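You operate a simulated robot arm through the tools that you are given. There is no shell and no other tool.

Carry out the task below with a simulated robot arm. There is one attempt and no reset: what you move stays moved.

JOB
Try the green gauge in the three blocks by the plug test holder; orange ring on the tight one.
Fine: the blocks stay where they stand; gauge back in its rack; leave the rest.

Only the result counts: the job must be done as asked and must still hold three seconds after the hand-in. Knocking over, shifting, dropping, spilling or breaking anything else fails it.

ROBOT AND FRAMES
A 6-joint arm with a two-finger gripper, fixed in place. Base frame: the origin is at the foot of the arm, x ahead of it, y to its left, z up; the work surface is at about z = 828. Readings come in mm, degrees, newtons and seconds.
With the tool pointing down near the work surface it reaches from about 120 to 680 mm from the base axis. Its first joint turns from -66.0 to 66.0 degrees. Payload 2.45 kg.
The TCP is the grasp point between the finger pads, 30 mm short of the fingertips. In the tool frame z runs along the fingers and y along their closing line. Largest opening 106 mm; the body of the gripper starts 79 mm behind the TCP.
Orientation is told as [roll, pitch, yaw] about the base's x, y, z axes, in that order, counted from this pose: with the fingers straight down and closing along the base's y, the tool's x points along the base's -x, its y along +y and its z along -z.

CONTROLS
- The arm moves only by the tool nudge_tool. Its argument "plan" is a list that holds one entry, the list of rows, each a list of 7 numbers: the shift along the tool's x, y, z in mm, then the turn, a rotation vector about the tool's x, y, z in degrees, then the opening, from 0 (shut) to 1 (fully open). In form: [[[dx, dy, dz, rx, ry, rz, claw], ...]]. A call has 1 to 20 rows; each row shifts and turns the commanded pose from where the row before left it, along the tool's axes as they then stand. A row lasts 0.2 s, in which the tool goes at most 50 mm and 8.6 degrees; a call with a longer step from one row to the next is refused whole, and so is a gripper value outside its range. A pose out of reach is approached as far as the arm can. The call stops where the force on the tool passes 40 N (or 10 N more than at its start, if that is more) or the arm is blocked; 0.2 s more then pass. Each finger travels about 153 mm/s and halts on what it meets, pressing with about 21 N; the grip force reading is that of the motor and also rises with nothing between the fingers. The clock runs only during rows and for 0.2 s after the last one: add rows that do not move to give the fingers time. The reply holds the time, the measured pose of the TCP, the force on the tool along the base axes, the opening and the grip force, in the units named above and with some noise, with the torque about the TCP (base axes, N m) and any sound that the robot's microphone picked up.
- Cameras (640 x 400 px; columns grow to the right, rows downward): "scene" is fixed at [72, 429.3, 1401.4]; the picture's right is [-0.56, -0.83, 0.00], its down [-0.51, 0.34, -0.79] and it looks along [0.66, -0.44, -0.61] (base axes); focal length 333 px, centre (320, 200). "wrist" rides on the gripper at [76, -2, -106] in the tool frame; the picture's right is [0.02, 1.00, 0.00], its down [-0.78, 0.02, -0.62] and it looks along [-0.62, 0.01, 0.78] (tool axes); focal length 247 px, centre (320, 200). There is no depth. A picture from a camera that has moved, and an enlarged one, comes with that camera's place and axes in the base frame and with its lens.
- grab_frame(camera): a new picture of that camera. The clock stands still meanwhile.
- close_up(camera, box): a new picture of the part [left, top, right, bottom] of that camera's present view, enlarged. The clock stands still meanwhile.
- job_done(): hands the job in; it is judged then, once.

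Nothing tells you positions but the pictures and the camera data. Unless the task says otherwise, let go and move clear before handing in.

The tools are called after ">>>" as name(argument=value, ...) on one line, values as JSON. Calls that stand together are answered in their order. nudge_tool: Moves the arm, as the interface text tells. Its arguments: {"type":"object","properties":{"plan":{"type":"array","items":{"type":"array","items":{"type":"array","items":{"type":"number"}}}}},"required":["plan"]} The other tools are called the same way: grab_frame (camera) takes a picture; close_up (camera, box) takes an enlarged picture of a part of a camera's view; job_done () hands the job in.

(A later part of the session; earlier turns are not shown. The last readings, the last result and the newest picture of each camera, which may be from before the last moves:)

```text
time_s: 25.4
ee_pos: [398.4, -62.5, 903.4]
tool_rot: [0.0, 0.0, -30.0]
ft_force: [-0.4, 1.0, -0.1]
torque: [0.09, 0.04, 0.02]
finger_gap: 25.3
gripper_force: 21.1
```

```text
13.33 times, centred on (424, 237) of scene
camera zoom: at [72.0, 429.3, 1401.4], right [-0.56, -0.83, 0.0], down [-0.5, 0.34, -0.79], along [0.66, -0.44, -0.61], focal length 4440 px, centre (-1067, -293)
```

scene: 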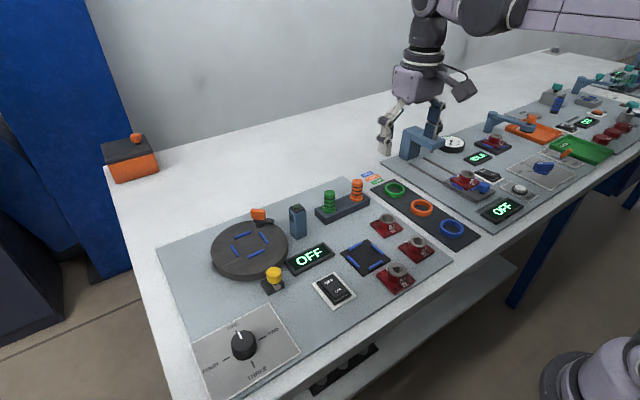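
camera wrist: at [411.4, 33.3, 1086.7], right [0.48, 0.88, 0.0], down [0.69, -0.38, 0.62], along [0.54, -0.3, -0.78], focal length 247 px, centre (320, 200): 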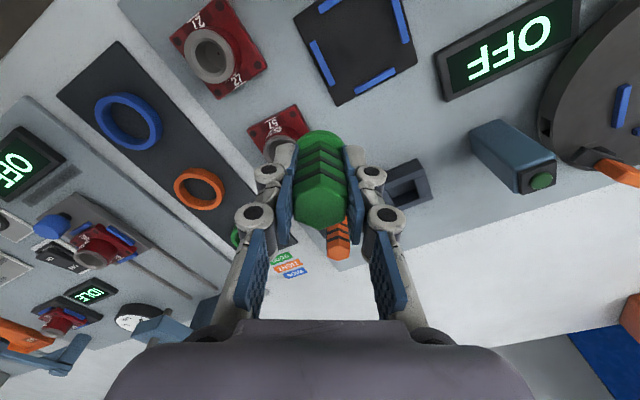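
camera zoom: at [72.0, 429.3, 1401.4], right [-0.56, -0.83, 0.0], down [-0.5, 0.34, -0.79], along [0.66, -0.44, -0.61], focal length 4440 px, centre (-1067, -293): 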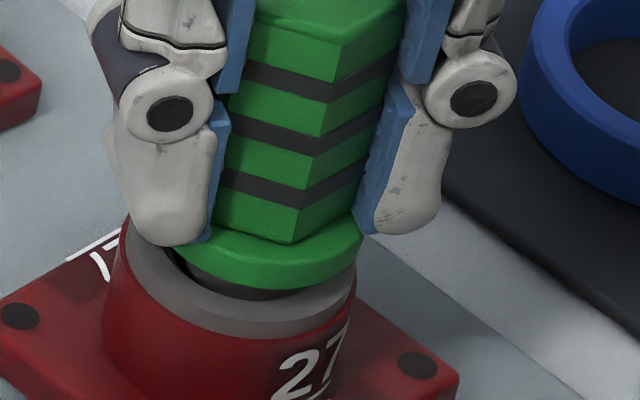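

The gauge goes into block 27 as well (about 9 mm deep with no resistance). I'll lift out and move over block 59.

>>> nudge_tool(plan=[[[0, 0, -3, 0, 0, 0, 0], [0, 0, -5, 0, 0, 0, 0], [0, 0, -13, 0, 0, 0, 0], [0, 0, -15, 0, 0, 0, 0], [15.9, 13.5, 0, 0, 0, 0, 0], [15.9, 13.5, 0, 0, 0, 0, 0], [15.9, 13.5, 0, 0, 0, 0, 0], [15.9, 13.5, 0, 0, 0, 0, 0], [15.9, 13.5, 0, 0, 0, 0, 0], [0, 0, 0, 0, 0, 0, 0], [0, 0, 0, 0, 0, 0, 0], [0, 0, 0, 0, 0, 0, 0]]])

>>> close_up(camera="scene", box=[370, 230, 430, 275])

>>> close_up(camera="wrist", box=[270, 80, 370, 150])

>>> close_up(camera="scene", box=[404, 222, 444, 252])

```text
time_s: 28.0
ee_pos: [363.2, 36.3, 939.3]
tool_rot: [0.0, 0.0, -30.0]
ft_force: [0.0, -0.3, 0.2]
torque: [0.02, 0.0, 0.01]
finger_gap: 25.4
gripper_force: 20.9
```

```text
8.89 times, centred on (400, 252) of scene
camera zoom: at [72.0, 429.3, 1401.4], right [-0.56, -0.83, 0.0], down [-0.51, 0.34, -0.79], along [0.66, -0.44, -0.61], focal length 2960 px, centre (-391, -267)
```

zoom: 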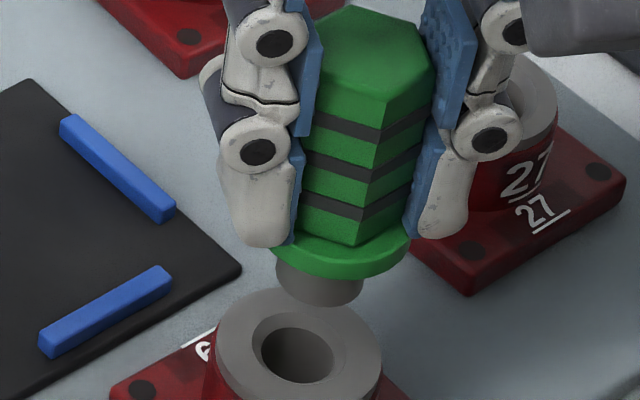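

```text
5.71 times, centred on (320, 115) of wrist
camera zoom: at [296.2, 74.3, 1045.8], right [0.48, 0.88, 0.0], down [0.69, -0.38, 0.62], along [0.54, -0.3, -0.78], focal length 1411 px, centre (320, 686)
```

zoom: 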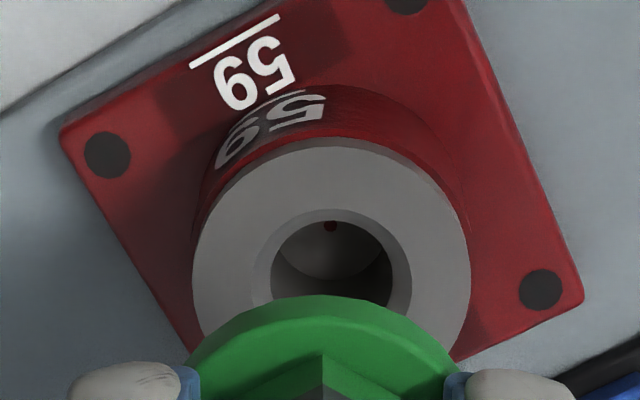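

```text
13.33 times, centred on (424, 237) of scene
camera zoom: at [72.0, 429.3, 1401.4], right [-0.56, -0.83, 0.0], down [-0.51, 0.34, -0.79], along [0.66, -0.44, -0.61], focal length 4440 px, centre (-1067, -293)
```

zoom: 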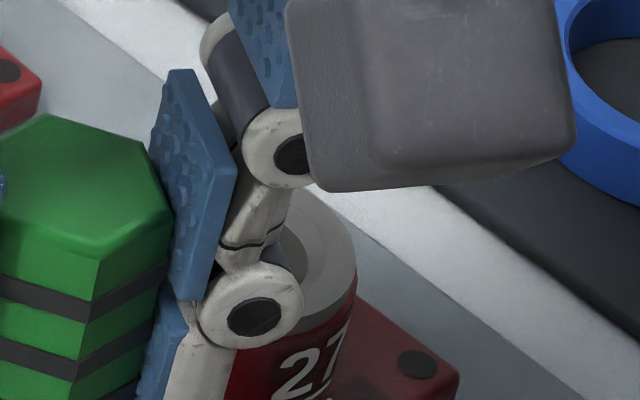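

Block 59's bore (about 17.5 mm) looks clearly smaller than the pin (about 21 mm). I'll align precisely and do a gentle touch test.

>>> nudge_tool(plan=[[[-1.0, 1.2, 5, 0, 0, 0, 0], [0, 0, 6, 0, 0, 0, 0], [0, 0, 6, 0, 0, 0, 0], [0, 0, 5, 0, 0, 0, 0], [0, 0, 0, 0, 0, 0, 0], [0, 0, 0, 0, 0, 0, 0]]])

>>> close_up(camera="scene", box=[380, 248, 420, 278])

>>> close_up(camera="wrist", box=[270, 80, 370, 150])

```text
time_s: 29.4
ee_pos: [365.4, 37.4, 917.6]
tool_rot: [-0.1, 0.0, -30.0]
ft_force: [-1.6, 0.5, 12.3]
torque: [-0.03, -0.01, 0.0]
finger_gap: 25.5
gripper_force: 20.9
```

```text
13.33 times, centred on (400, 263) of scene
camera zoom: at [71.8, 429.3, 1401.5], right [-0.56, -0.83, 0.0], down [-0.5, 0.34, -0.79], along [0.66, -0.44, -0.61], focal length 4440 px, centre (-747, -640)
```

zoom: 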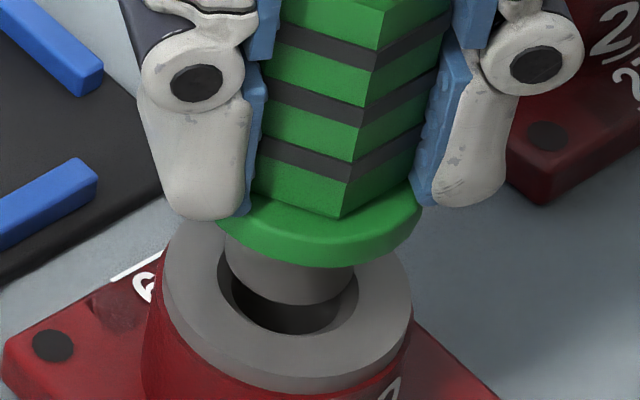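

```text
5.71 times, centred on (320, 115) of wrist
camera zoom: at [298.7, 73.7, 1023.7], right [0.48, 0.88, 0.0], down [0.69, -0.38, 0.62], along [0.54, -0.3, -0.78], focal length 1411 px, centre (320, 686)
```

zoom: 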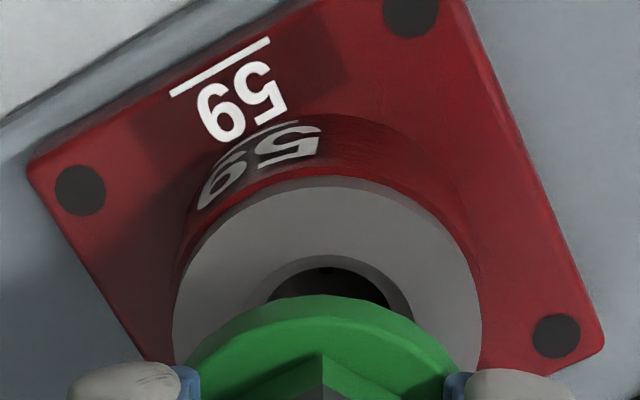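

I get 12 N upward earlier than expected. I'll check what is touching before going on.

>>> nudge_tool(plan=[[[0, 0, -1, 0, 0, 0, 0], [0, 0, 0, 0, 0, 0, 0]]])

>>> grab_frame(camera="scene")

>>> close_up(camera="scene", box=[360, 230, 440, 300])

>>> grab_frame(camera="wrist")

```text
time_s: 30.0
ee_pos: [365.3, 35.8, 918.0]
tool_rot: [0.1, 0.0, -30.0]
ft_force: [0.0, 0.2, -1.2]
torque: [0.02, 0.01, 0.01]
finger_gap: 25.2
gripper_force: 20.3
```

```text
taken
```

scene: 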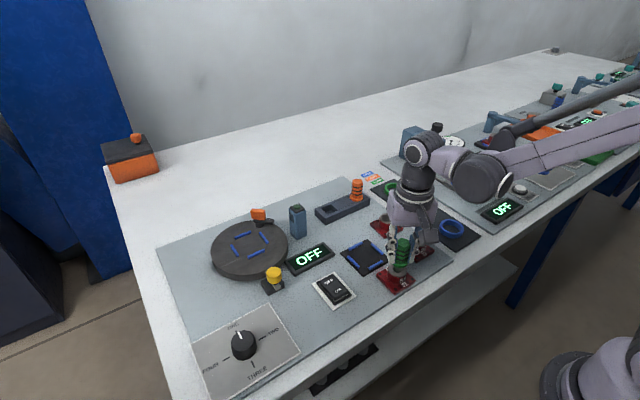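

```text
5.71 times, centred on (400, 265) of scene
camera zoom: at [72.0, 429.3, 1401.4], right [-0.56, -0.83, 0.0], down [-0.51, 0.34, -0.79], along [0.66, -0.44, -0.61], focal length 1903 px, centre (-137, -171)
```

zoom: 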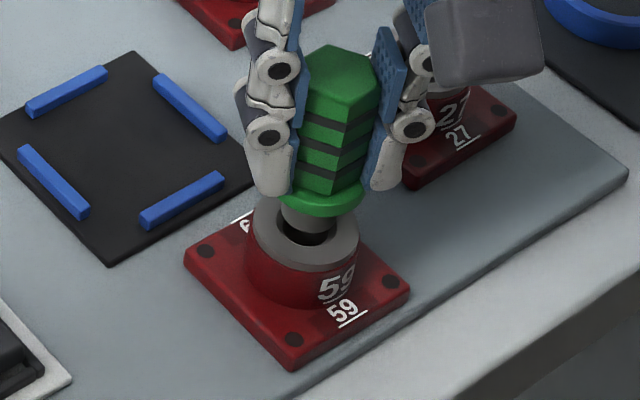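

```text
taken
camera wrist: at [298.6, 73.1, 1023.7], right [0.48, 0.88, 0.0], down [0.69, -0.38, 0.62], along [0.54, -0.3, -0.78], focal length 247 px, centre (320, 200)
```

wrist: 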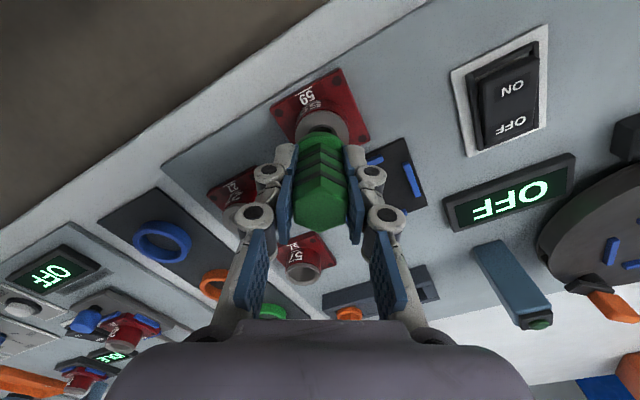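

Contact was with block 59's rim, slightly off-centre toward the rear. I'll back up a little, re-centre and touch again gently.

>>> nudge_tool(plan=[[[0, 0, -3, 0, 0, 0, 0], [2.0, 0.5, 0, 0, 0, 0, 0], [0, 0, 0, 0, 0, 0, 0], [0, 0, 0, 0, 0, 0, 0]]])

>>> close_up(camera="scene", box=[380, 248, 420, 278])

>>> close_up(camera="wrist", box=[270, 80, 370, 150])

```text
time_s: 31.0
ee_pos: [363.8, 37.9, 921.6]
tool_rot: [0.0, 0.0, -30.0]
ft_force: [-0.4, 1.1, -1.4]
torque: [-0.03, 0.01, -0.03]
finger_gap: 25.2
gripper_force: 21.0
```

```text
13.33 times, centred on (400, 263) of scene
camera zoom: at [72.0, 429.3, 1401.4], right [-0.56, -0.83, 0.0], down [-0.51, 0.34, -0.79], along [0.66, -0.44, -0.61], focal length 4440 px, centre (-747, -640)
```

zoom: 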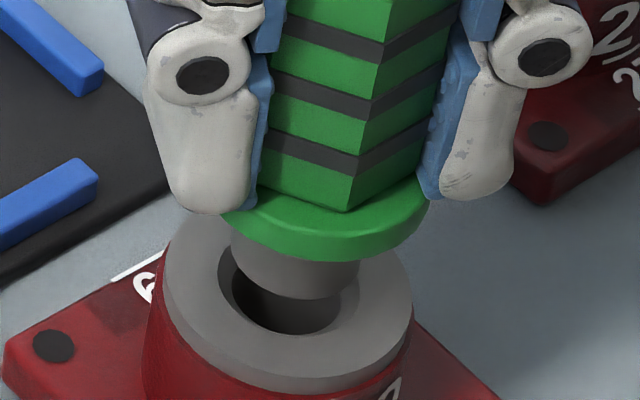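

```text
5.71 times, centred on (320, 115) of wrist
camera zoom: at [297.0, 75.0, 1027.6], right [0.48, 0.88, 0.0], down [0.69, -0.38, 0.62], along [0.54, -0.3, -0.78], focal length 1411 px, centre (320, 686)
```

zoom: 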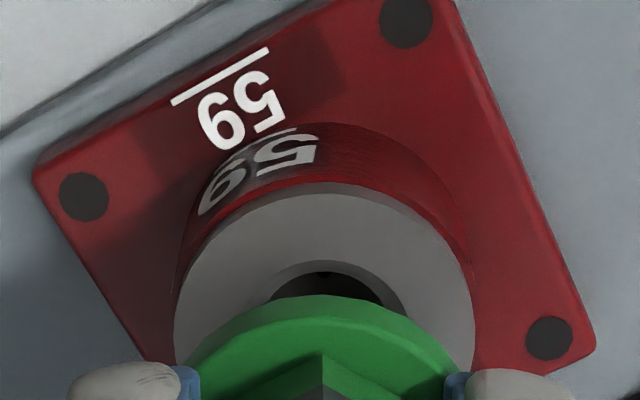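

>>> nudge_tool(plan=[[[-0.2, 0, 1, 0, 0, 0, 0], [0, 0, 1, 0, 0, 0, 0], [0, 0, 1, 0, 0, 0, 0], [0, 0, 0, 0, 0, 0, 0]]])

```text
time_s: 32.0
ee_pos: [363.3, 37.4, 918.6]
tool_rot: [0.0, 0.1, -30.0]
ft_force: [-0.9, -0.3, -0.6]
torque: [0.02, 0.01, 0.01]
finger_gap: 25.1
gripper_force: 20.9
```

>>> nudge_tool(plan=[[[0, 0, 1, 0, 0, 0, 0], [0, 0, 0, 0, 0, 0, 0]]])

```text
time_s: 32.6
ee_pos: [364.1, 37.2, 917.2]
tool_rot: [0.0, 0.1, -29.9]
ft_force: [0.0, 0.2, -0.5]
torque: [0.01, -0.02, -0.01]
finger_gap: 25.3
gripper_force: 20.8
```

>>> nudge_tool(plan=[[[0, 0, 1, 0, 0, 0, 0], [0, 0, 0, 0, 0, 0, 0]]])

>>> close_up(camera="scene", box=[380, 248, 420, 278])

>>> close_up(camera="wrist", box=[270, 80, 370, 150])

```text
time_s: 33.2
ee_pos: [364.4, 38.0, 916.6]
tool_rot: [0.0, 0.0, -29.9]
ft_force: [-4.4, 3.1, 8.7]
torque: [0.07, 0.12, -0.02]
finger_gap: 25.3
gripper_force: 21.1
```

```text
13.33 times, centred on (400, 263) of scene
camera zoom: at [71.8, 429.3, 1401.4], right [-0.56, -0.83, 0.0], down [-0.5, 0.34, -0.79], along [0.66, -0.44, -0.61], focal length 4440 px, centre (-747, -640)
```

zoom: 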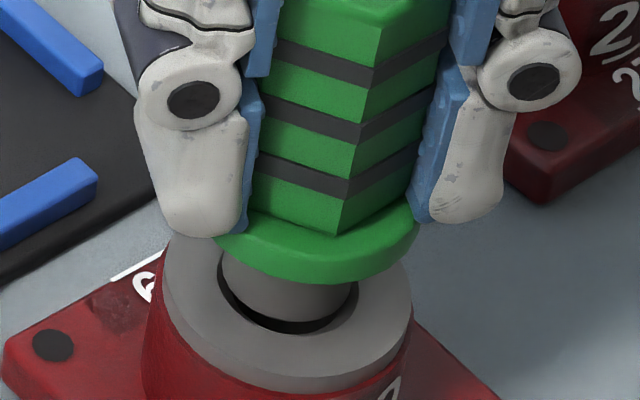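

```text
5.71 times, centred on (320, 115) of wrist
camera zoom: at [297.5, 75.2, 1022.3], right [0.48, 0.88, 0.0], down [0.69, -0.38, 0.62], along [0.54, -0.3, -0.78], focal length 1411 px, centre (320, 686)
```

zoom: 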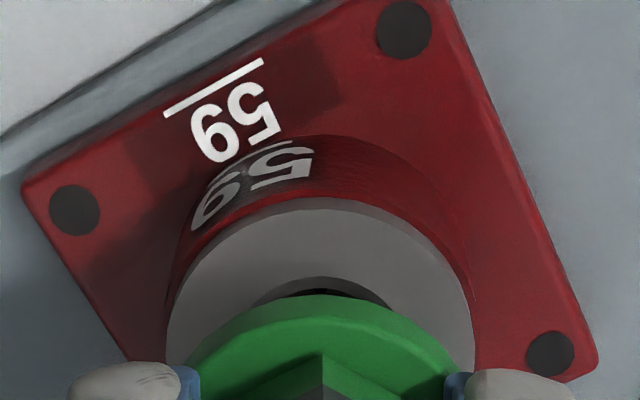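

The pin is blocked in block 59's chamfer and can't enter, so **59 is the tight block**. It hasn't shifted. Now I'll lift and take the gauge back over its rack slot.

>>> nudge_tool(plan=[[[0, 0, -3, 0, 0, 0, 0], [0, 0, -12, 0, 0, 0, 0], [0, 0, -25, 0, 0, 0, 0], [0, 0, -25, 0, 0, 0, 0], [-27.18, 15.48, 0, 0, 0, 0, 0], [-27.18, 15.48, 0, 0, 0, 0, 0], [-27.18, 15.48, 0, 0, 0, 0, 0], [-27.18, 15.48, 0, 0, 0, 0, 0], [-27.18, 15.48, 0, 0, 0, 0, 0], [-27.18, 15.48, 0, 0, 0, 0, 0], [-27.18, 15.48, 0, 0, 0, 0, 0], [-27.14, 15.44, 0, 0, 0, 0, 0], [0, 0, 0, 0, 0, 0, 0], [0, 0, 0, 0, 0, 0, 0], [0, 0, 0, 0, 0, 0, 0]]])

>>> close_up(camera="scene", box=[300, 140, 400, 220])

>>> close_up(camera="wrist", box=[220, 60, 420, 225])

>>> close_up(camera="scene", box=[360, 200, 450, 300])

```text
time_s: 36.4
ee_pos: [616.0, 35.9, 983.2]
tool_rot: [0.1, 0.0, -30.1]
ft_force: [0.1, 0.4, -1.2]
torque: [-0.01, 0.02, -0.02]
finger_gap: 25.3
gripper_force: 21.0
```

```text
5.00 times, centred on (350, 180) of scene
camera zoom: at [72.0, 429.3, 1401.4], right [-0.56, -0.83, 0.0], down [-0.51, 0.34, -0.79], along [0.66, -0.44, -0.61], focal length 1665 px, centre (170, 300)
```

zoom: 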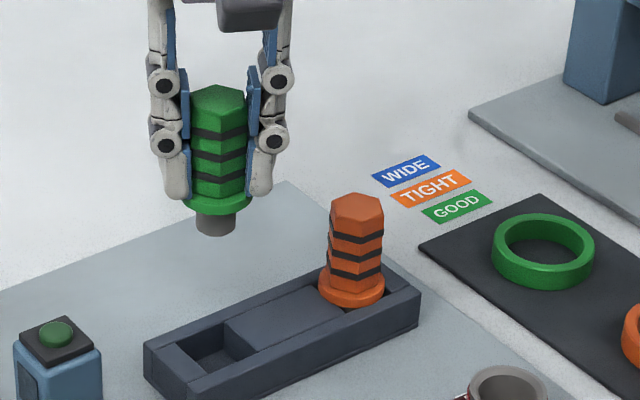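

```text
2.42 times, centred on (320, 142) of wrist
camera zoom: at [548.5, 73.7, 1088.6], right [0.48, 0.88, 0.0], down [0.69, -0.38, 0.62], along [0.54, -0.3, -0.78], focal length 599 px, centre (320, 339)
```

zoom: 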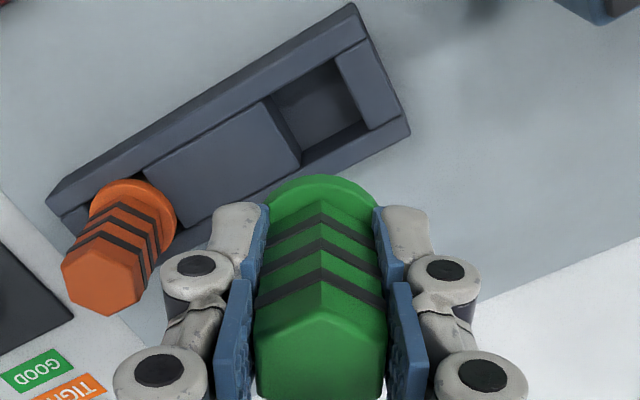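

```text
4.00 times, centred on (405, 250) of scene
camera zoom: at [72.0, 429.3, 1401.4], right [-0.56, -0.83, 0.0], down [-0.51, 0.34, -0.79], along [0.66, -0.44, -0.61], focal length 1332 px, centre (-20, 0)
```

zoom: 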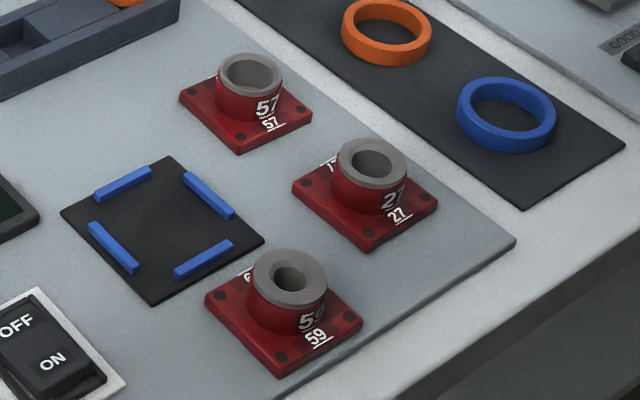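

The blocks look in place. I'm back over the rack slot; I'll descend most of the way and check the alignment.

>>> nudge_tool(plan=[[[0, 0, 20, 0, 0, 0, 0], [0, 0, 20, 0, 0, 0, 0], [0, 0, 15, 0, 0, 0, 0], [0, 0, 10, 0, 0, 0, 0], [0, 0, 0, 0, 0, 0, 0], [0, 0, 0, 0, 0, 0, 0]]])

>>> close_up(camera="scene", box=[310, 170, 370, 220])

>>> close_up(camera="wrist", box=[240, 70, 400, 190])

```text
time_s: 37.8
ee_pos: [615.8, 35.9, 916.4]
tool_rot: [0.0, -0.1, -30.0]
ft_force: [0.2, 0.8, -1.7]
torque: [0.0, 0.01, -0.01]
finger_gap: 25.4
gripper_force: 21.1
```

```text
8.00 times, centred on (340, 195) of scene
camera zoom: at [72.0, 429.3, 1401.4], right [-0.56, -0.83, 0.0], down [-0.51, 0.34, -0.79], along [0.66, -0.44, -0.61], focal length 2664 px, centre (160, 240)
```

zoom: 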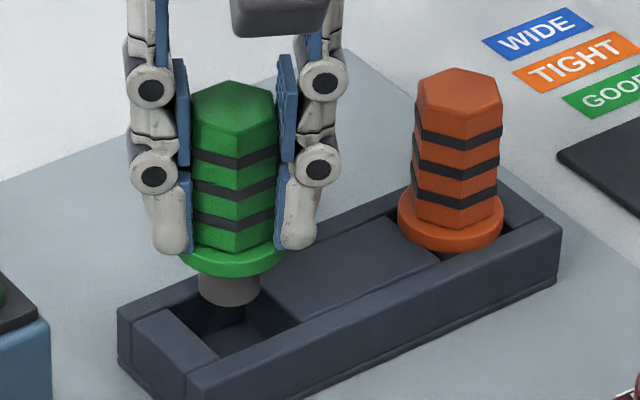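

```text
3.33 times, centred on (320, 130) of wrist
camera zoom: at [548.8, 73.6, 1022.3], right [0.48, 0.88, 0.0], down [0.69, -0.38, 0.62], along [0.54, -0.3, -0.78], focal length 823 px, centre (320, 433)
```

zoom: 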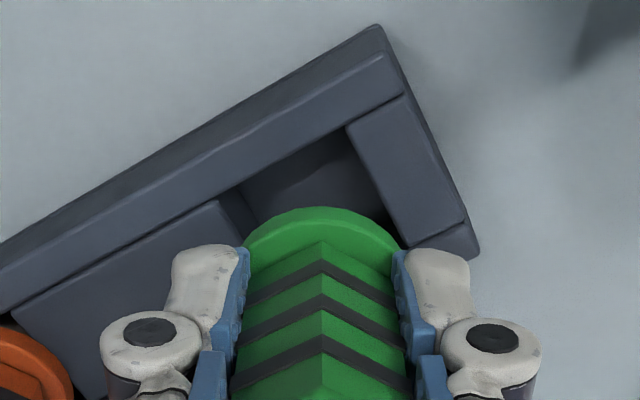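

>>> nudge_tool(plan=[[[0, 0, 6, 0, 0, 0, 0], [0, 0, 5, 0, 0, 0, 0], [0, 0, 4, 0, 0, 0, 0], [0, 0, 3, 0, 0, 0, 0], [0, 0, 2, 0, 0, 0, 0], [0, 0, 0, 0, 0, 0, 0], [0, 0, 0, 0, 0, 0, 0]]])

>>> close_up(camera="scene", box=[310, 170, 370, 220])

>>> close_up(camera="wrist", box=[240, 70, 400, 190])

```text
time_s: 39.4
ee_pos: [615.1, 36.5, 896.1]
tool_rot: [-0.1, -0.1, -30.1]
ft_force: [0.7, 0.1, -1.2]
torque: [-0.01, -0.01, 0.02]
finger_gap: 25.3
gripper_force: 21.2
```

```text
8.00 times, centred on (340, 195) of scene
camera zoom: at [72.0, 429.3, 1401.4], right [-0.56, -0.83, 0.0], down [-0.51, 0.34, -0.79], along [0.66, -0.44, -0.61], focal length 2664 px, centre (160, 240)
```

zoom: 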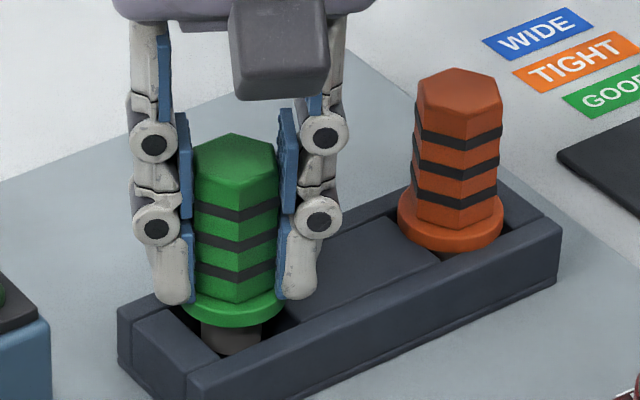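

```text
3.33 times, centred on (320, 130) of wrist
camera zoom: at [547.8, 73.2, 1002.7], right [0.48, 0.88, 0.0], down [0.69, -0.38, 0.62], along [0.54, -0.3, -0.78], focal length 823 px, centre (320, 433)
```

zoom: 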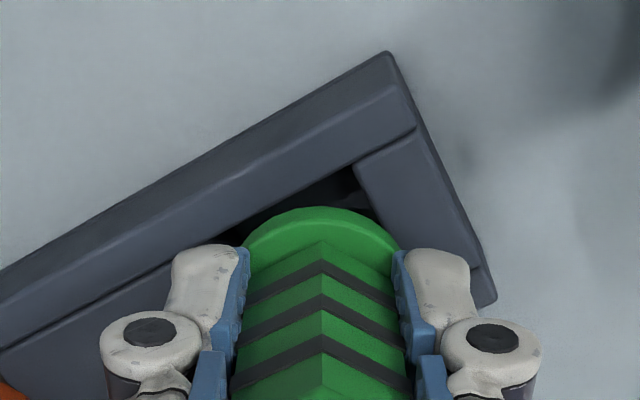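

>>> nudge_tool(plan=[[[0, 0, 2, 0, 0, 0, 0], [0, 0, 1, 0, 0, 0, 0], [0, 0, 1, 0, 0, 0, 0], [0, 0, 1, 0, 0, 0, 0], [0, 0, 0, 0, 0, 0, 0]]])

>>> close_up(camera="scene", box=[310, 170, 370, 220])

>>> close_up(camera="wrist", box=[220, 100, 420, 225])

```text
time_s: 40.6
ee_pos: [613.7, 36.5, 892.7]
tool_rot: [0.0, -0.1, -29.9]
ft_force: [-0.1, -0.3, -1.1]
torque: [0.01, 0.0, -0.02]
finger_gap: 25.4
gripper_force: 21.1
```

```text
8.00 times, centred on (340, 195) of scene
camera zoom: at [72.0, 429.3, 1401.4], right [-0.56, -0.83, 0.0], down [-0.51, 0.34, -0.79], along [0.66, -0.44, -0.61], focal length 2664 px, centre (160, 240)
```

zoom: 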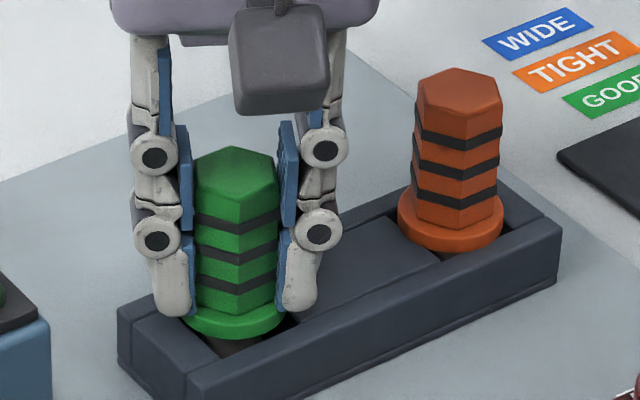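

```text
3.20 times, centred on (320, 162) of wrist
camera zoom: at [547.4, 73.3, 998.1], right [0.48, 0.88, 0.0], down [0.69, -0.38, 0.62], along [0.54, -0.3, -0.78], focal length 790 px, centre (320, 320)
```

zoom: 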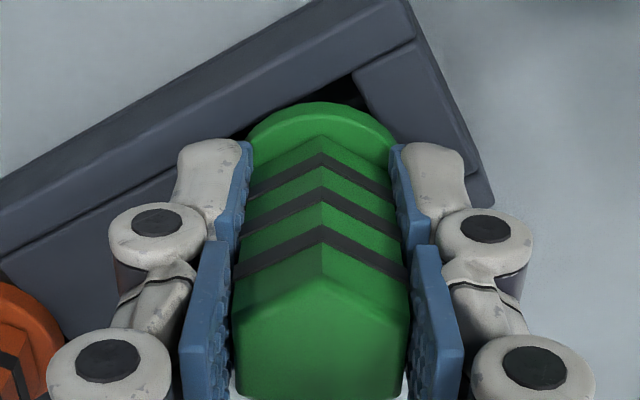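

>>> nudge_tool(plan=[[[0, 0, 1, 0, 0, 0, 0], [0, 0, 1, 0, 0, 0, 0], [0, 0, 0.7, 0, 0, 0, 0], [0, 0, 0, 0, 0, 0, 0]]])

>>> close_up(camera="scene", box=[310, 170, 370, 220])

```text
time_s: 41.6
ee_pos: [615.2, 36.1, 888.4]
tool_rot: [0.0, 0.0, -30.0]
ft_force: [0.5, 0.4, -0.6]
torque: [-0.01, 0.02, 0.02]
finger_gap: 25.3
gripper_force: 20.8
```

```text
8.00 times, centred on (340, 195) of scene
camera zoom: at [72.0, 429.3, 1401.4], right [-0.56, -0.83, 0.0], down [-0.51, 0.34, -0.79], along [0.66, -0.44, -0.61], focal length 2664 px, centre (160, 240)
```

zoom: 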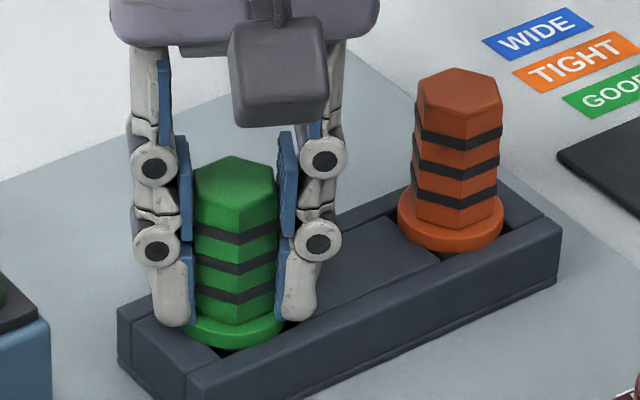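

>>> nudge_tool(plan=[[[0, 0, 0.7, 0, 0, 0, 0], [0, 0, 0, 0, 0, 0, 0]]])

```text
time_s: 42.2
ee_pos: [613.7, 36.2, 889.1]
tool_rot: [0.1, 0.0, -30.0]
ft_force: [-1.3, 0.6, 4.4]
torque: [0.09, 0.1, 0.01]
finger_gap: 25.2
gripper_force: 21.1
```

The flange rests on the rack (4 N). I'll release gently and rise clear.

>>> nudge_tool(plan=[[[0, 0, 0, 0, 0, 0, 0.3], [0, 0, 0, 0, 0, 0, 0.4], [0, 0, 0, 0, 0, 0, 0.5], [0, 0, -5, 0, 0, 0, 0.5], [0, 0, -20, 0, 0, 0, 0.5], [0, 0, -30, 0, 0, 0, 0.5], [0, 0, -25, 0, 0, 0, 0.5], [0, 0, 0, 0, 0, 0, 0.5]]])

>>> close_up(camera="scene", box=[310, 170, 390, 220])

>>> grab_frame(camera="wrist")

>>> close_up(camera="scene", box=[370, 170, 470, 250])

```text
time_s: 44.0
ee_pos: [615.6, 32.7, 971.9]
tool_rot: [0.0, -0.1, -30.0]
ft_force: [0.3, 0.1, -0.5]
torque: [0.02, 0.01, -0.01]
finger_gap: 52.9
gripper_force: 0.0
```

```text
8.00 times, centred on (350, 195) of scene
camera zoom: at [72.0, 429.3, 1401.4], right [-0.56, -0.83, 0.0], down [-0.51, 0.34, -0.79], along [0.66, -0.44, -0.61], focal length 2664 px, centre (80, 240)
```

zoom: 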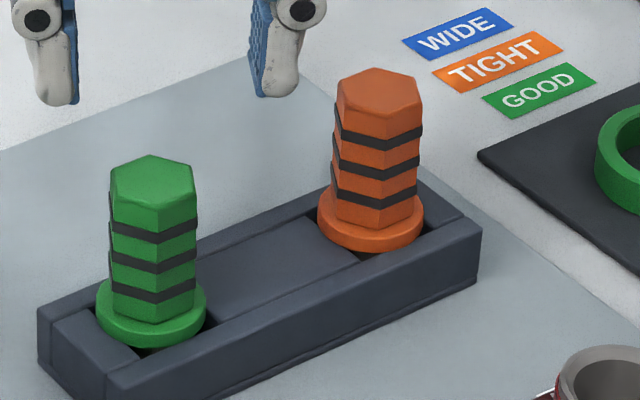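

```text
taken
camera wrist: at [548.2, 70.2, 1076.9], right [0.48, 0.88, 0.0], down [0.69, -0.38, 0.62], along [0.54, -0.3, -0.78], focal length 247 px, centre (320, 200)
```

wrist: 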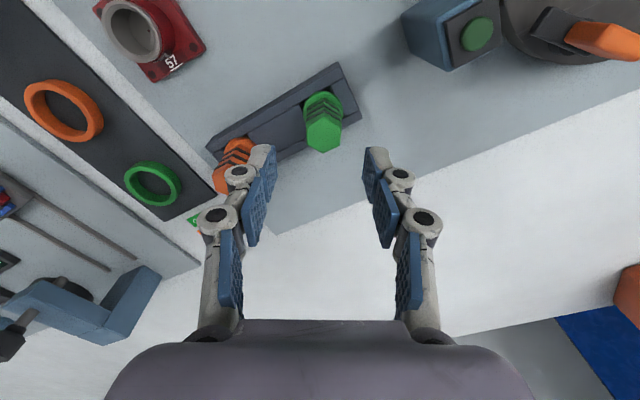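

```text
5.00 times, centred on (420, 210) of scene
camera zoom: at [72.0, 429.3, 1401.4], right [-0.56, -0.83, 0.0], down [-0.51, 0.34, -0.79], along [0.66, -0.44, -0.61], focal length 1665 px, centre (-180, 150)
```

zoom: 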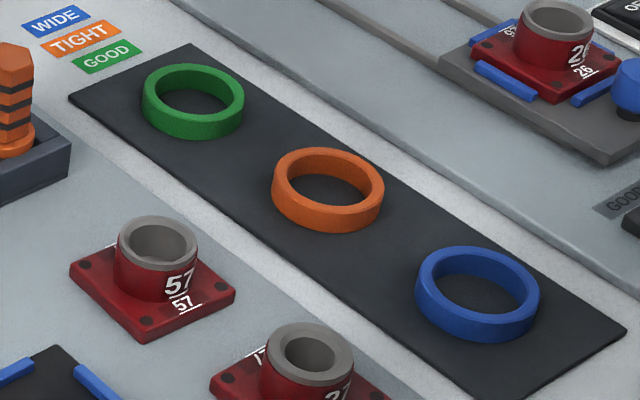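

The gauge is back in its rack. Next is the orange ring: I'll square the tool back to yaw 0 and hover over it at about (497, -190).

>>> nudge_tool(plan=[[[0, 0, 0, 0, 0, -7.5, 0.7], [0, 0, 0, 0, 0, -7.5, 0.7], [0, 0, 0, 0, 0, -7.5, 0.7], [0, 0, 0, 0, 0, -7.5, 0.7], [14.8, -28.2, 0, 0, 0, 0, 0.75], [14.8, -28.2, 0, 0, 0, 0, 0.75], [14.8, -28.2, 0, 0, 0, 0, 0.75], [14.8, -28.2, 0, 0, 0, 0, 0.75], [14.8, -28.2, 0, 0, 0, 0, 0.75], [14.8, -28.2, 0, 0, 0, 0, 0.75], [14.8, -28.2, 0, 0, 0, 0, 0.75], [14.8, -28.2, 0, 0, 0, 0, 0.75], [0, 0, 20, 0, 0, 0, 0.75], [0, 0, 20, 0, 0, 0, 0.75], [0, 0, 0, 0, 0, 0, 0.75], [0, 0, 0, 0, 0, 0, 0.75]]])

>>> grab_frame(camera="wrist")

>>> close_up(camera="wrist", box=[240, 60, 400, 180])

>>> close_up(camera="scene", box=[390, 160, 490, 240])

```text
time_s: 47.4
ee_pos: [496.5, -189.7, 926.8]
tool_rot: [-0.1, 0.0, 0.0]
ft_force: [0.3, -0.2, 0.2]
torque: [-0.03, -0.02, 0.0]
finger_gap: 79.8
gripper_force: 0.1
```

```text
taken
camera wrist: at [421.1, -190.9, 1034.0], right [-0.02, 1.0, 0.0], down [0.78, 0.02, 0.62], along [0.62, 0.01, -0.78], focal length 247 px, centre (320, 200)
```

wrist: 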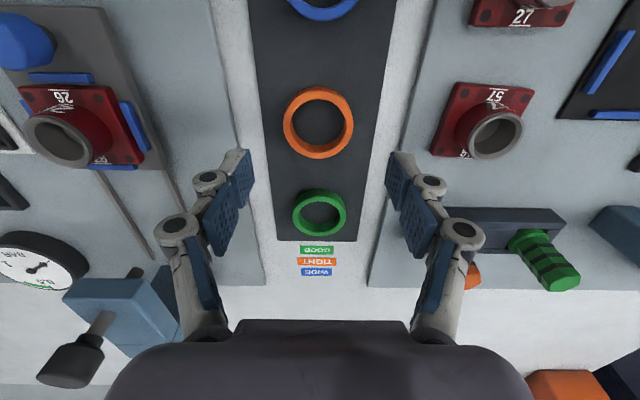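

```text
3.33 times, centred on (320, 120) of wrist
camera zoom: at [421.1, -190.9, 1034.0], right [-0.02, 1.0, 0.0], down [0.78, 0.02, 0.62], along [0.62, 0.01, -0.78], focal length 823 px, centre (320, 467)
```

zoom: 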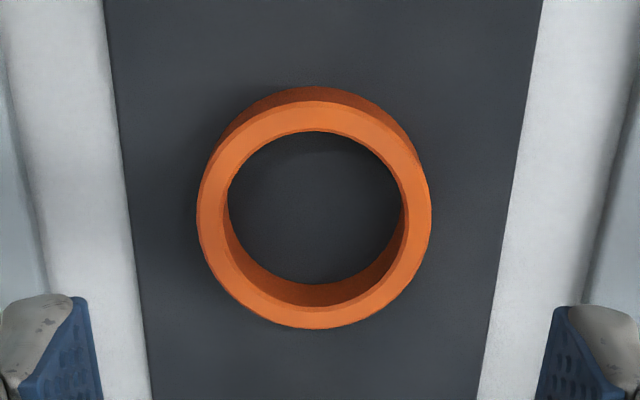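

```text
5.00 times, centred on (440, 200) of scene
camera zoom: at [72.0, 429.3, 1401.4], right [-0.56, -0.83, 0.0], down [-0.51, 0.34, -0.79], along [0.66, -0.44, -0.61], focal length 1665 px, centre (-280, 200)
```

zoom: 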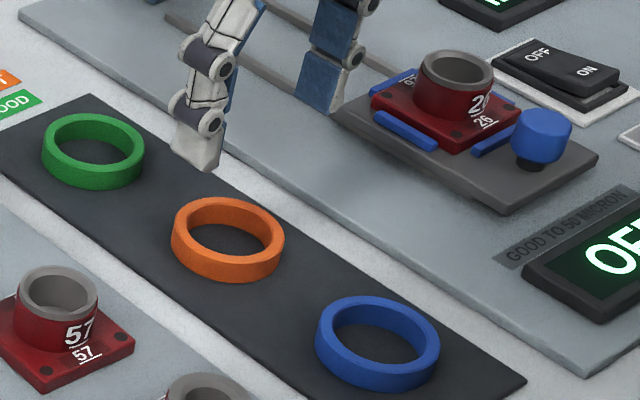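

The orange ring is about 1.5 mm off the tool centre in y (OD about 56 mm, ID about 42 mm). I'll descend around it, stopping short to check.

>>> nudge_tool(plan=[[[0, -1.5, 15, 0, 0, 0, 0.78], [0, 0, 15, 0, 0, 0, 0.78], [0, 0, 14, 0, 0, 0, 0.78], [0, 0, 10, 0, 0, 0, 0.78], [0, 0, 0, 0, 0, 0, 0.78], [0, 0, 0, 0, 0, 0, 0.78]]])

>>> close_up(camera="wrist", box=[220, 60, 420, 200])

>>> close_up(camera="scene", box=[390, 160, 470, 220])

```text
time_s: 48.8
ee_pos: [495.3, -190.0, 872.5]
tool_rot: [0.0, 0.0, -0.1]
ft_force: [-1.5, 0.4, -0.4]
torque: [0.01, 0.0, 0.01]
finger_gap: 82.3
gripper_force: 0.1
```

```text
2.86 times, centred on (320, 130) of wrist
camera zoom: at [419.2, -191.4, 978.5], right [-0.02, 1.0, 0.0], down [0.78, 0.02, 0.62], along [0.62, 0.01, -0.78], focal length 706 px, centre (320, 400)
```

zoom: 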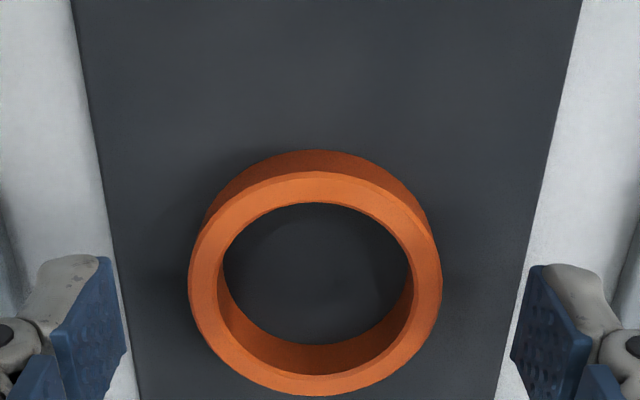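

```text
6.67 times, centred on (430, 190) of scene
camera zoom: at [72.0, 429.3, 1401.4], right [-0.56, -0.83, 0.0], down [-0.51, 0.34, -0.79], along [0.66, -0.44, -0.61], focal length 2220 px, centre (-413, 267)
```

zoom: 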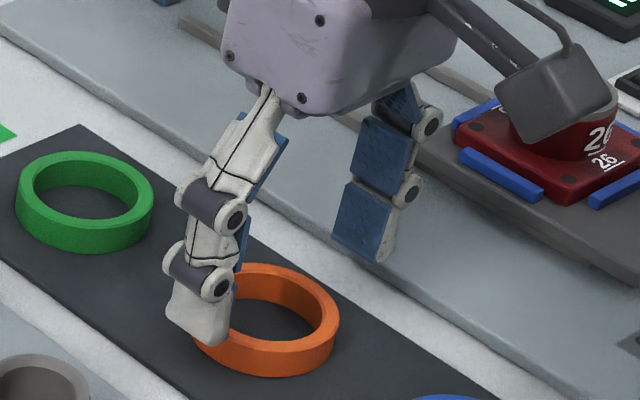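

>>> nudge_tool(plan=[[[1.0, -0.6, 4, 0, 0, 0, 0.75], [0, 0, 3, 0, 0, 0, 0.75], [0, 0, 2, 0, 0, 0, 0.75], [0, 0, 0, 0, 0, 0, 0.75], [0, 0, 0, 0, 0, 0, 0.75]]])

>>> close_up(camera="scene", box=[400, 180, 460, 225])

>>> close_up(camera="wrist", box=[220, 60, 420, 220])

```text
time_s: 50.0
ee_pos: [493.3, -191.7, 865.0]
tool_rot: [0.0, 0.0, 0.0]
ft_force: [0.1, -0.9, 0.6]
torque: [-0.03, 0.02, 0.01]
finger_gap: 79.4
gripper_force: 0.1
```

```text
8.89 times, centred on (430, 202) of scene
camera zoom: at [72.0, 429.3, 1401.4], right [-0.56, -0.83, 0.0], down [-0.51, 0.34, -0.79], along [0.66, -0.44, -0.61], focal length 2960 px, centre (-658, 178)
```

zoom: 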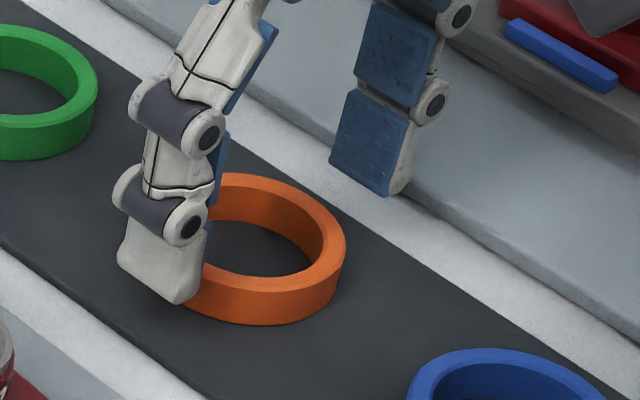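

```text
2.50 times, centred on (320, 140) of wrist
camera zoom: at [418.8, -192.3, 971.2], right [-0.02, 1.0, 0.0], down [0.78, 0.02, 0.62], along [0.62, 0.01, -0.78], focal length 617 px, centre (320, 350)
```

zoom: 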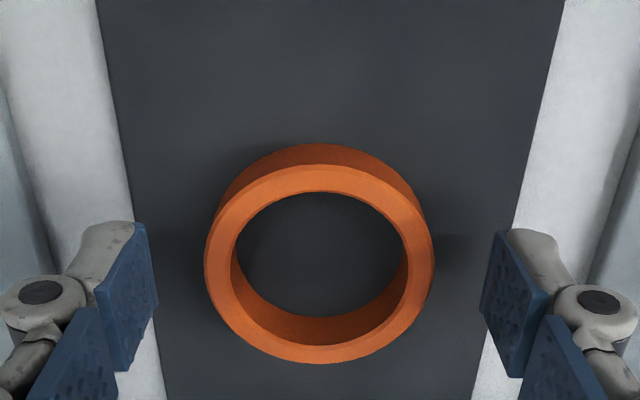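

>>> nudge_tool(plan=[[[0, 0, 1, 0, 0, 0, 0.7], [0, 0, 1, 0, 0, 0, 0.62], [0, 0, 0, 0, 0, 0, 0.57], [0, 0, 0, 0, 0, 0, 0.52], [0, 0, 0, 0, 0, 0, 0.45], [0, 0, 0, 0, 0, 0, 0.4], [0, 0, 0, 0, 0, 0, 0.4]]])

>>> close_up(camera="scene", box=[400, 180, 460, 225])

>>> close_up(camera="wrist", box=[220, 60, 420, 220])

```text
time_s: 51.6
ee_pos: [494.6, -191.2, 863.3]
tool_rot: [0.0, 0.0, -0.1]
ft_force: [0.8, -1.9, 6.6]
torque: [-0.09, -0.07, 0.01]
finger_gap: 56.4
gripper_force: 21.1
```

```text
8.89 times, centred on (430, 202) of scene
camera zoom: at [71.9, 429.3, 1401.4], right [-0.56, -0.83, 0.0], down [-0.5, 0.34, -0.79], along [0.66, -0.44, -0.61], focal length 2960 px, centre (-658, 178)
```

zoom: 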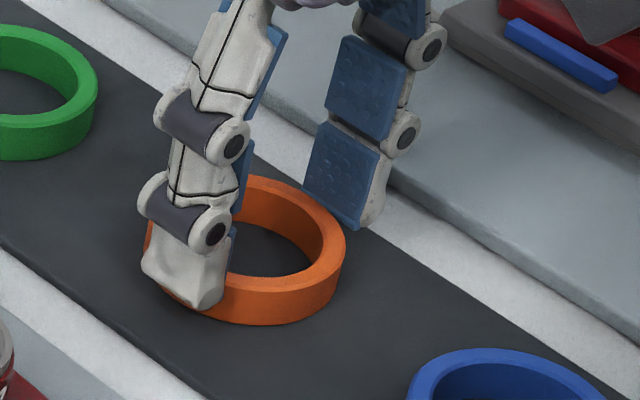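

```text
2.50 times, centred on (320, 140) of wrist
camera zoom: at [418.2, -192.3, 969.0], right [-0.02, 1.0, 0.0], down [0.78, 0.02, 0.62], along [0.62, 0.01, -0.78], focal length 617 px, centre (320, 350)
```

zoom: 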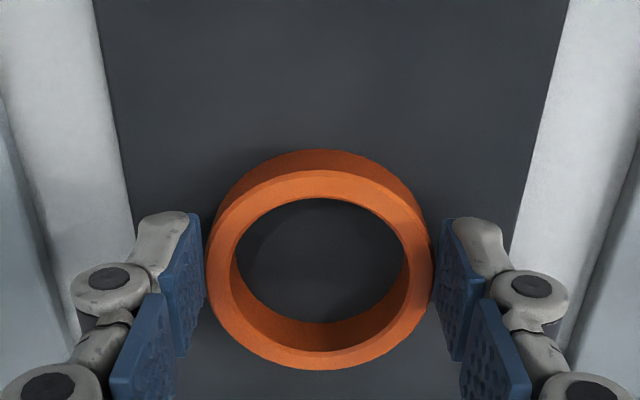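

The ring is gripped (56.4 mm, 21 N). I'll lift and check the hold.

>>> nudge_tool(plan=[[[0, 0, -3, 0, 0, 0, 0.4], [0, 0, -7, 0, 0, 0, 0.4], [0, 0, -20, 0, 0, 0, 0.4], [0, 0, -30, 0, 0, 0, 0.4], [0, 0, -20, 0, 0, 0, 0.4], [0, 0, 0, 0, 0, 0, 0.4], [0, 0, 0, 0, 0, 0, 0.4]]])

>>> close_up(camera="wrist", box=[220, 60, 420, 220])

>>> close_up(camera="scene", box=[390, 140, 470, 220])

```text
time_s: 53.2
ee_pos: [496.3, -191.6, 942.4]
tool_rot: [-0.1, 0.0, 0.0]
ft_force: [-0.8, -0.2, -1.2]
torque: [-0.01, -0.04, -0.01]
finger_gap: 56.7
gripper_force: 20.5
```

```text
2.50 times, centred on (320, 140) of wrist
camera zoom: at [419.7, -192.7, 1049.2], right [-0.02, 1.0, 0.0], down [0.78, 0.02, 0.62], along [0.62, 0.01, -0.78], focal length 617 px, centre (320, 350)
```

zoom: 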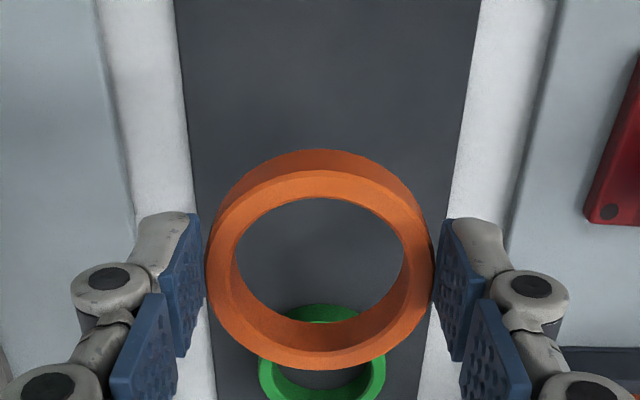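

```text
5.00 times, centred on (430, 180) of scene
camera zoom: at [72.0, 429.3, 1401.4], right [-0.56, -0.83, 0.0], down [-0.51, 0.34, -0.79], along [0.66, -0.44, -0.61], focal length 1665 px, centre (-230, 300)
```

zoom: 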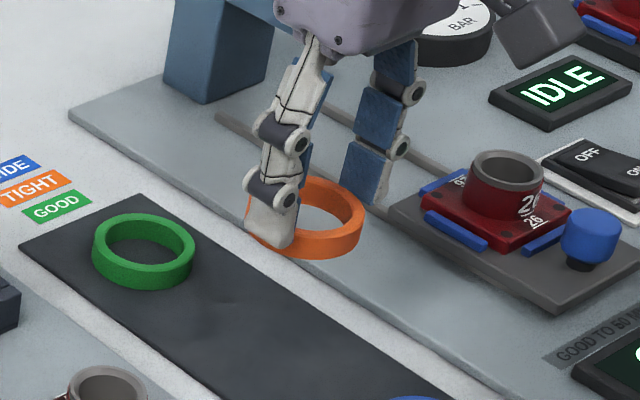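

The ring is held level. I'll carry it over block 59 and check the alignment through the ring.

>>> nudge_tool(plan=[[[16.25, 28.55, 0, 0, 0, 0, 0.4], [16.25, 28.55, 0, 0, 0, 0, 0.4], [16.25, 28.55, 0, 0, 0, 0, 0.4], [16.25, 28.55, 0, 0, 0, 0, 0.4], [16.25, 28.55, 0, 0, 0, 0, 0.4], [16.25, 28.55, 0, 0, 0, 0, 0.4], [16.25, 28.55, 0, 0, 0, 0, 0.4], [16.25, 28.55, 0, 0, 0, 0, 0.4], [0, 0, 15, 0, 0, 0, 0.4], [0, 0, 14, 0, 0, 0, 0.4], [0, 0, 0, 0, 0, 0, 0.4], [0, 0, 0, 0, 0, 0, 0.4]]])

>>> close_up(camera="wrist", box=[240, 60, 400, 220])

>>> close_up(camera="scene", box=[365, 230, 435, 290])

```text
time_s: 55.8
ee_pos: [365.5, 36.1, 914.2]
tool_rot: [0.1, 0.0, 0.0]
ft_force: [0.6, 0.4, 0.2]
torque: [-0.02, -0.01, 0.03]
finger_gap: 56.6
gripper_force: 20.8
```

```text
2.50 times, centred on (320, 140) of wrist
camera zoom: at [288.6, 35.6, 1020.4], right [-0.02, 1.0, 0.0], down [0.78, 0.02, 0.62], along [0.62, 0.01, -0.78], focal length 617 px, centre (320, 350)
```

zoom: 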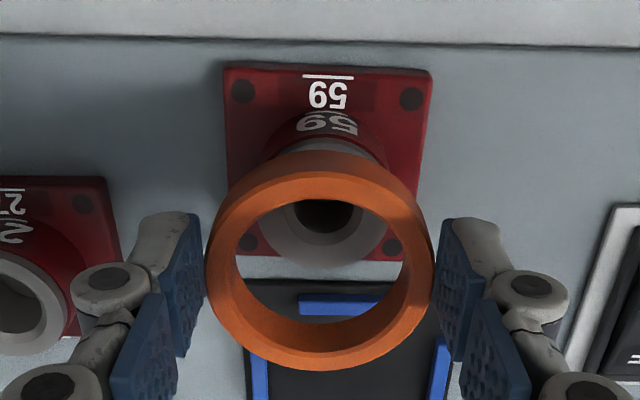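

```text
6.67 times, centred on (400, 260) of scene
camera zoom: at [72.0, 429.3, 1401.4], right [-0.56, -0.83, 0.0], down [-0.51, 0.34, -0.79], along [0.66, -0.44, -0.61], focal length 2220 px, centre (-213, -200)
```

zoom: 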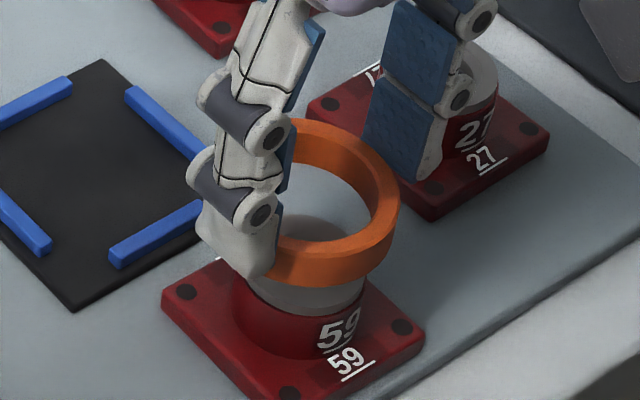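

Looking through the ring, it must move about 3 mm toward the base and 1.3 mm in +y. I'll correct and recheck.

>>> nudge_tool(plan=[[[3.3, 1.3, 0, 0, 0, 0, 0.4], [0, 0, 0, 0, 0, 0, 0.4], [0, 0, 0, 0, 0, 0, 0.4]]])

>>> close_up(camera="wrist", box=[260, 80, 380, 220])

>>> close_up(camera="scene", box=[375, 240, 425, 280])

```text
time_s: 56.6
ee_pos: [361.3, 39.0, 915.1]
tool_rot: [0.1, 0.0, 0.0]
ft_force: [0.1, 0.5, -0.4]
torque: [0.02, 0.04, -0.05]
finger_gap: 56.9
gripper_force: 21.1
```

```text
2.86 times, centred on (320, 150) of wrist
camera zoom: at [285.2, 37.9, 1020.8], right [-0.02, 1.0, 0.0], down [0.78, 0.02, 0.62], along [0.62, 0.01, -0.78], focal length 706 px, centre (320, 343)
```

zoom: 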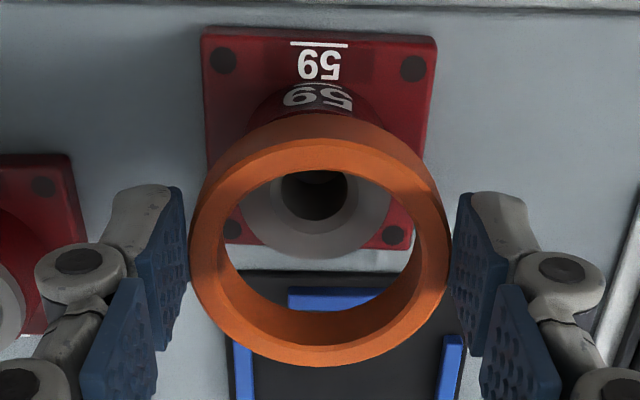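

```text
10.00 times, centred on (400, 260) of scene
camera zoom: at [72.0, 429.3, 1401.4], right [-0.56, -0.83, 0.0], down [-0.51, 0.34, -0.79], along [0.66, -0.44, -0.61], focal length 3330 px, centre (-480, -400)
```

zoom: 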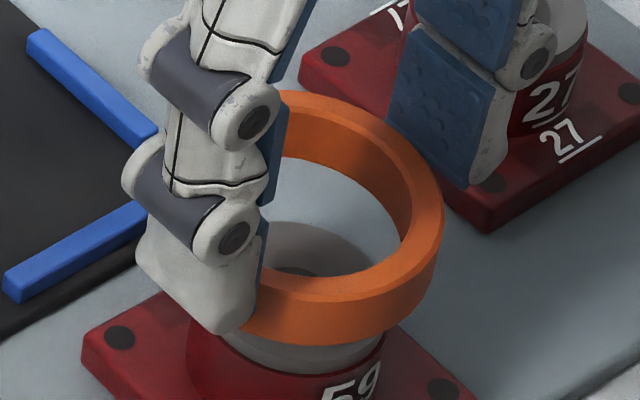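

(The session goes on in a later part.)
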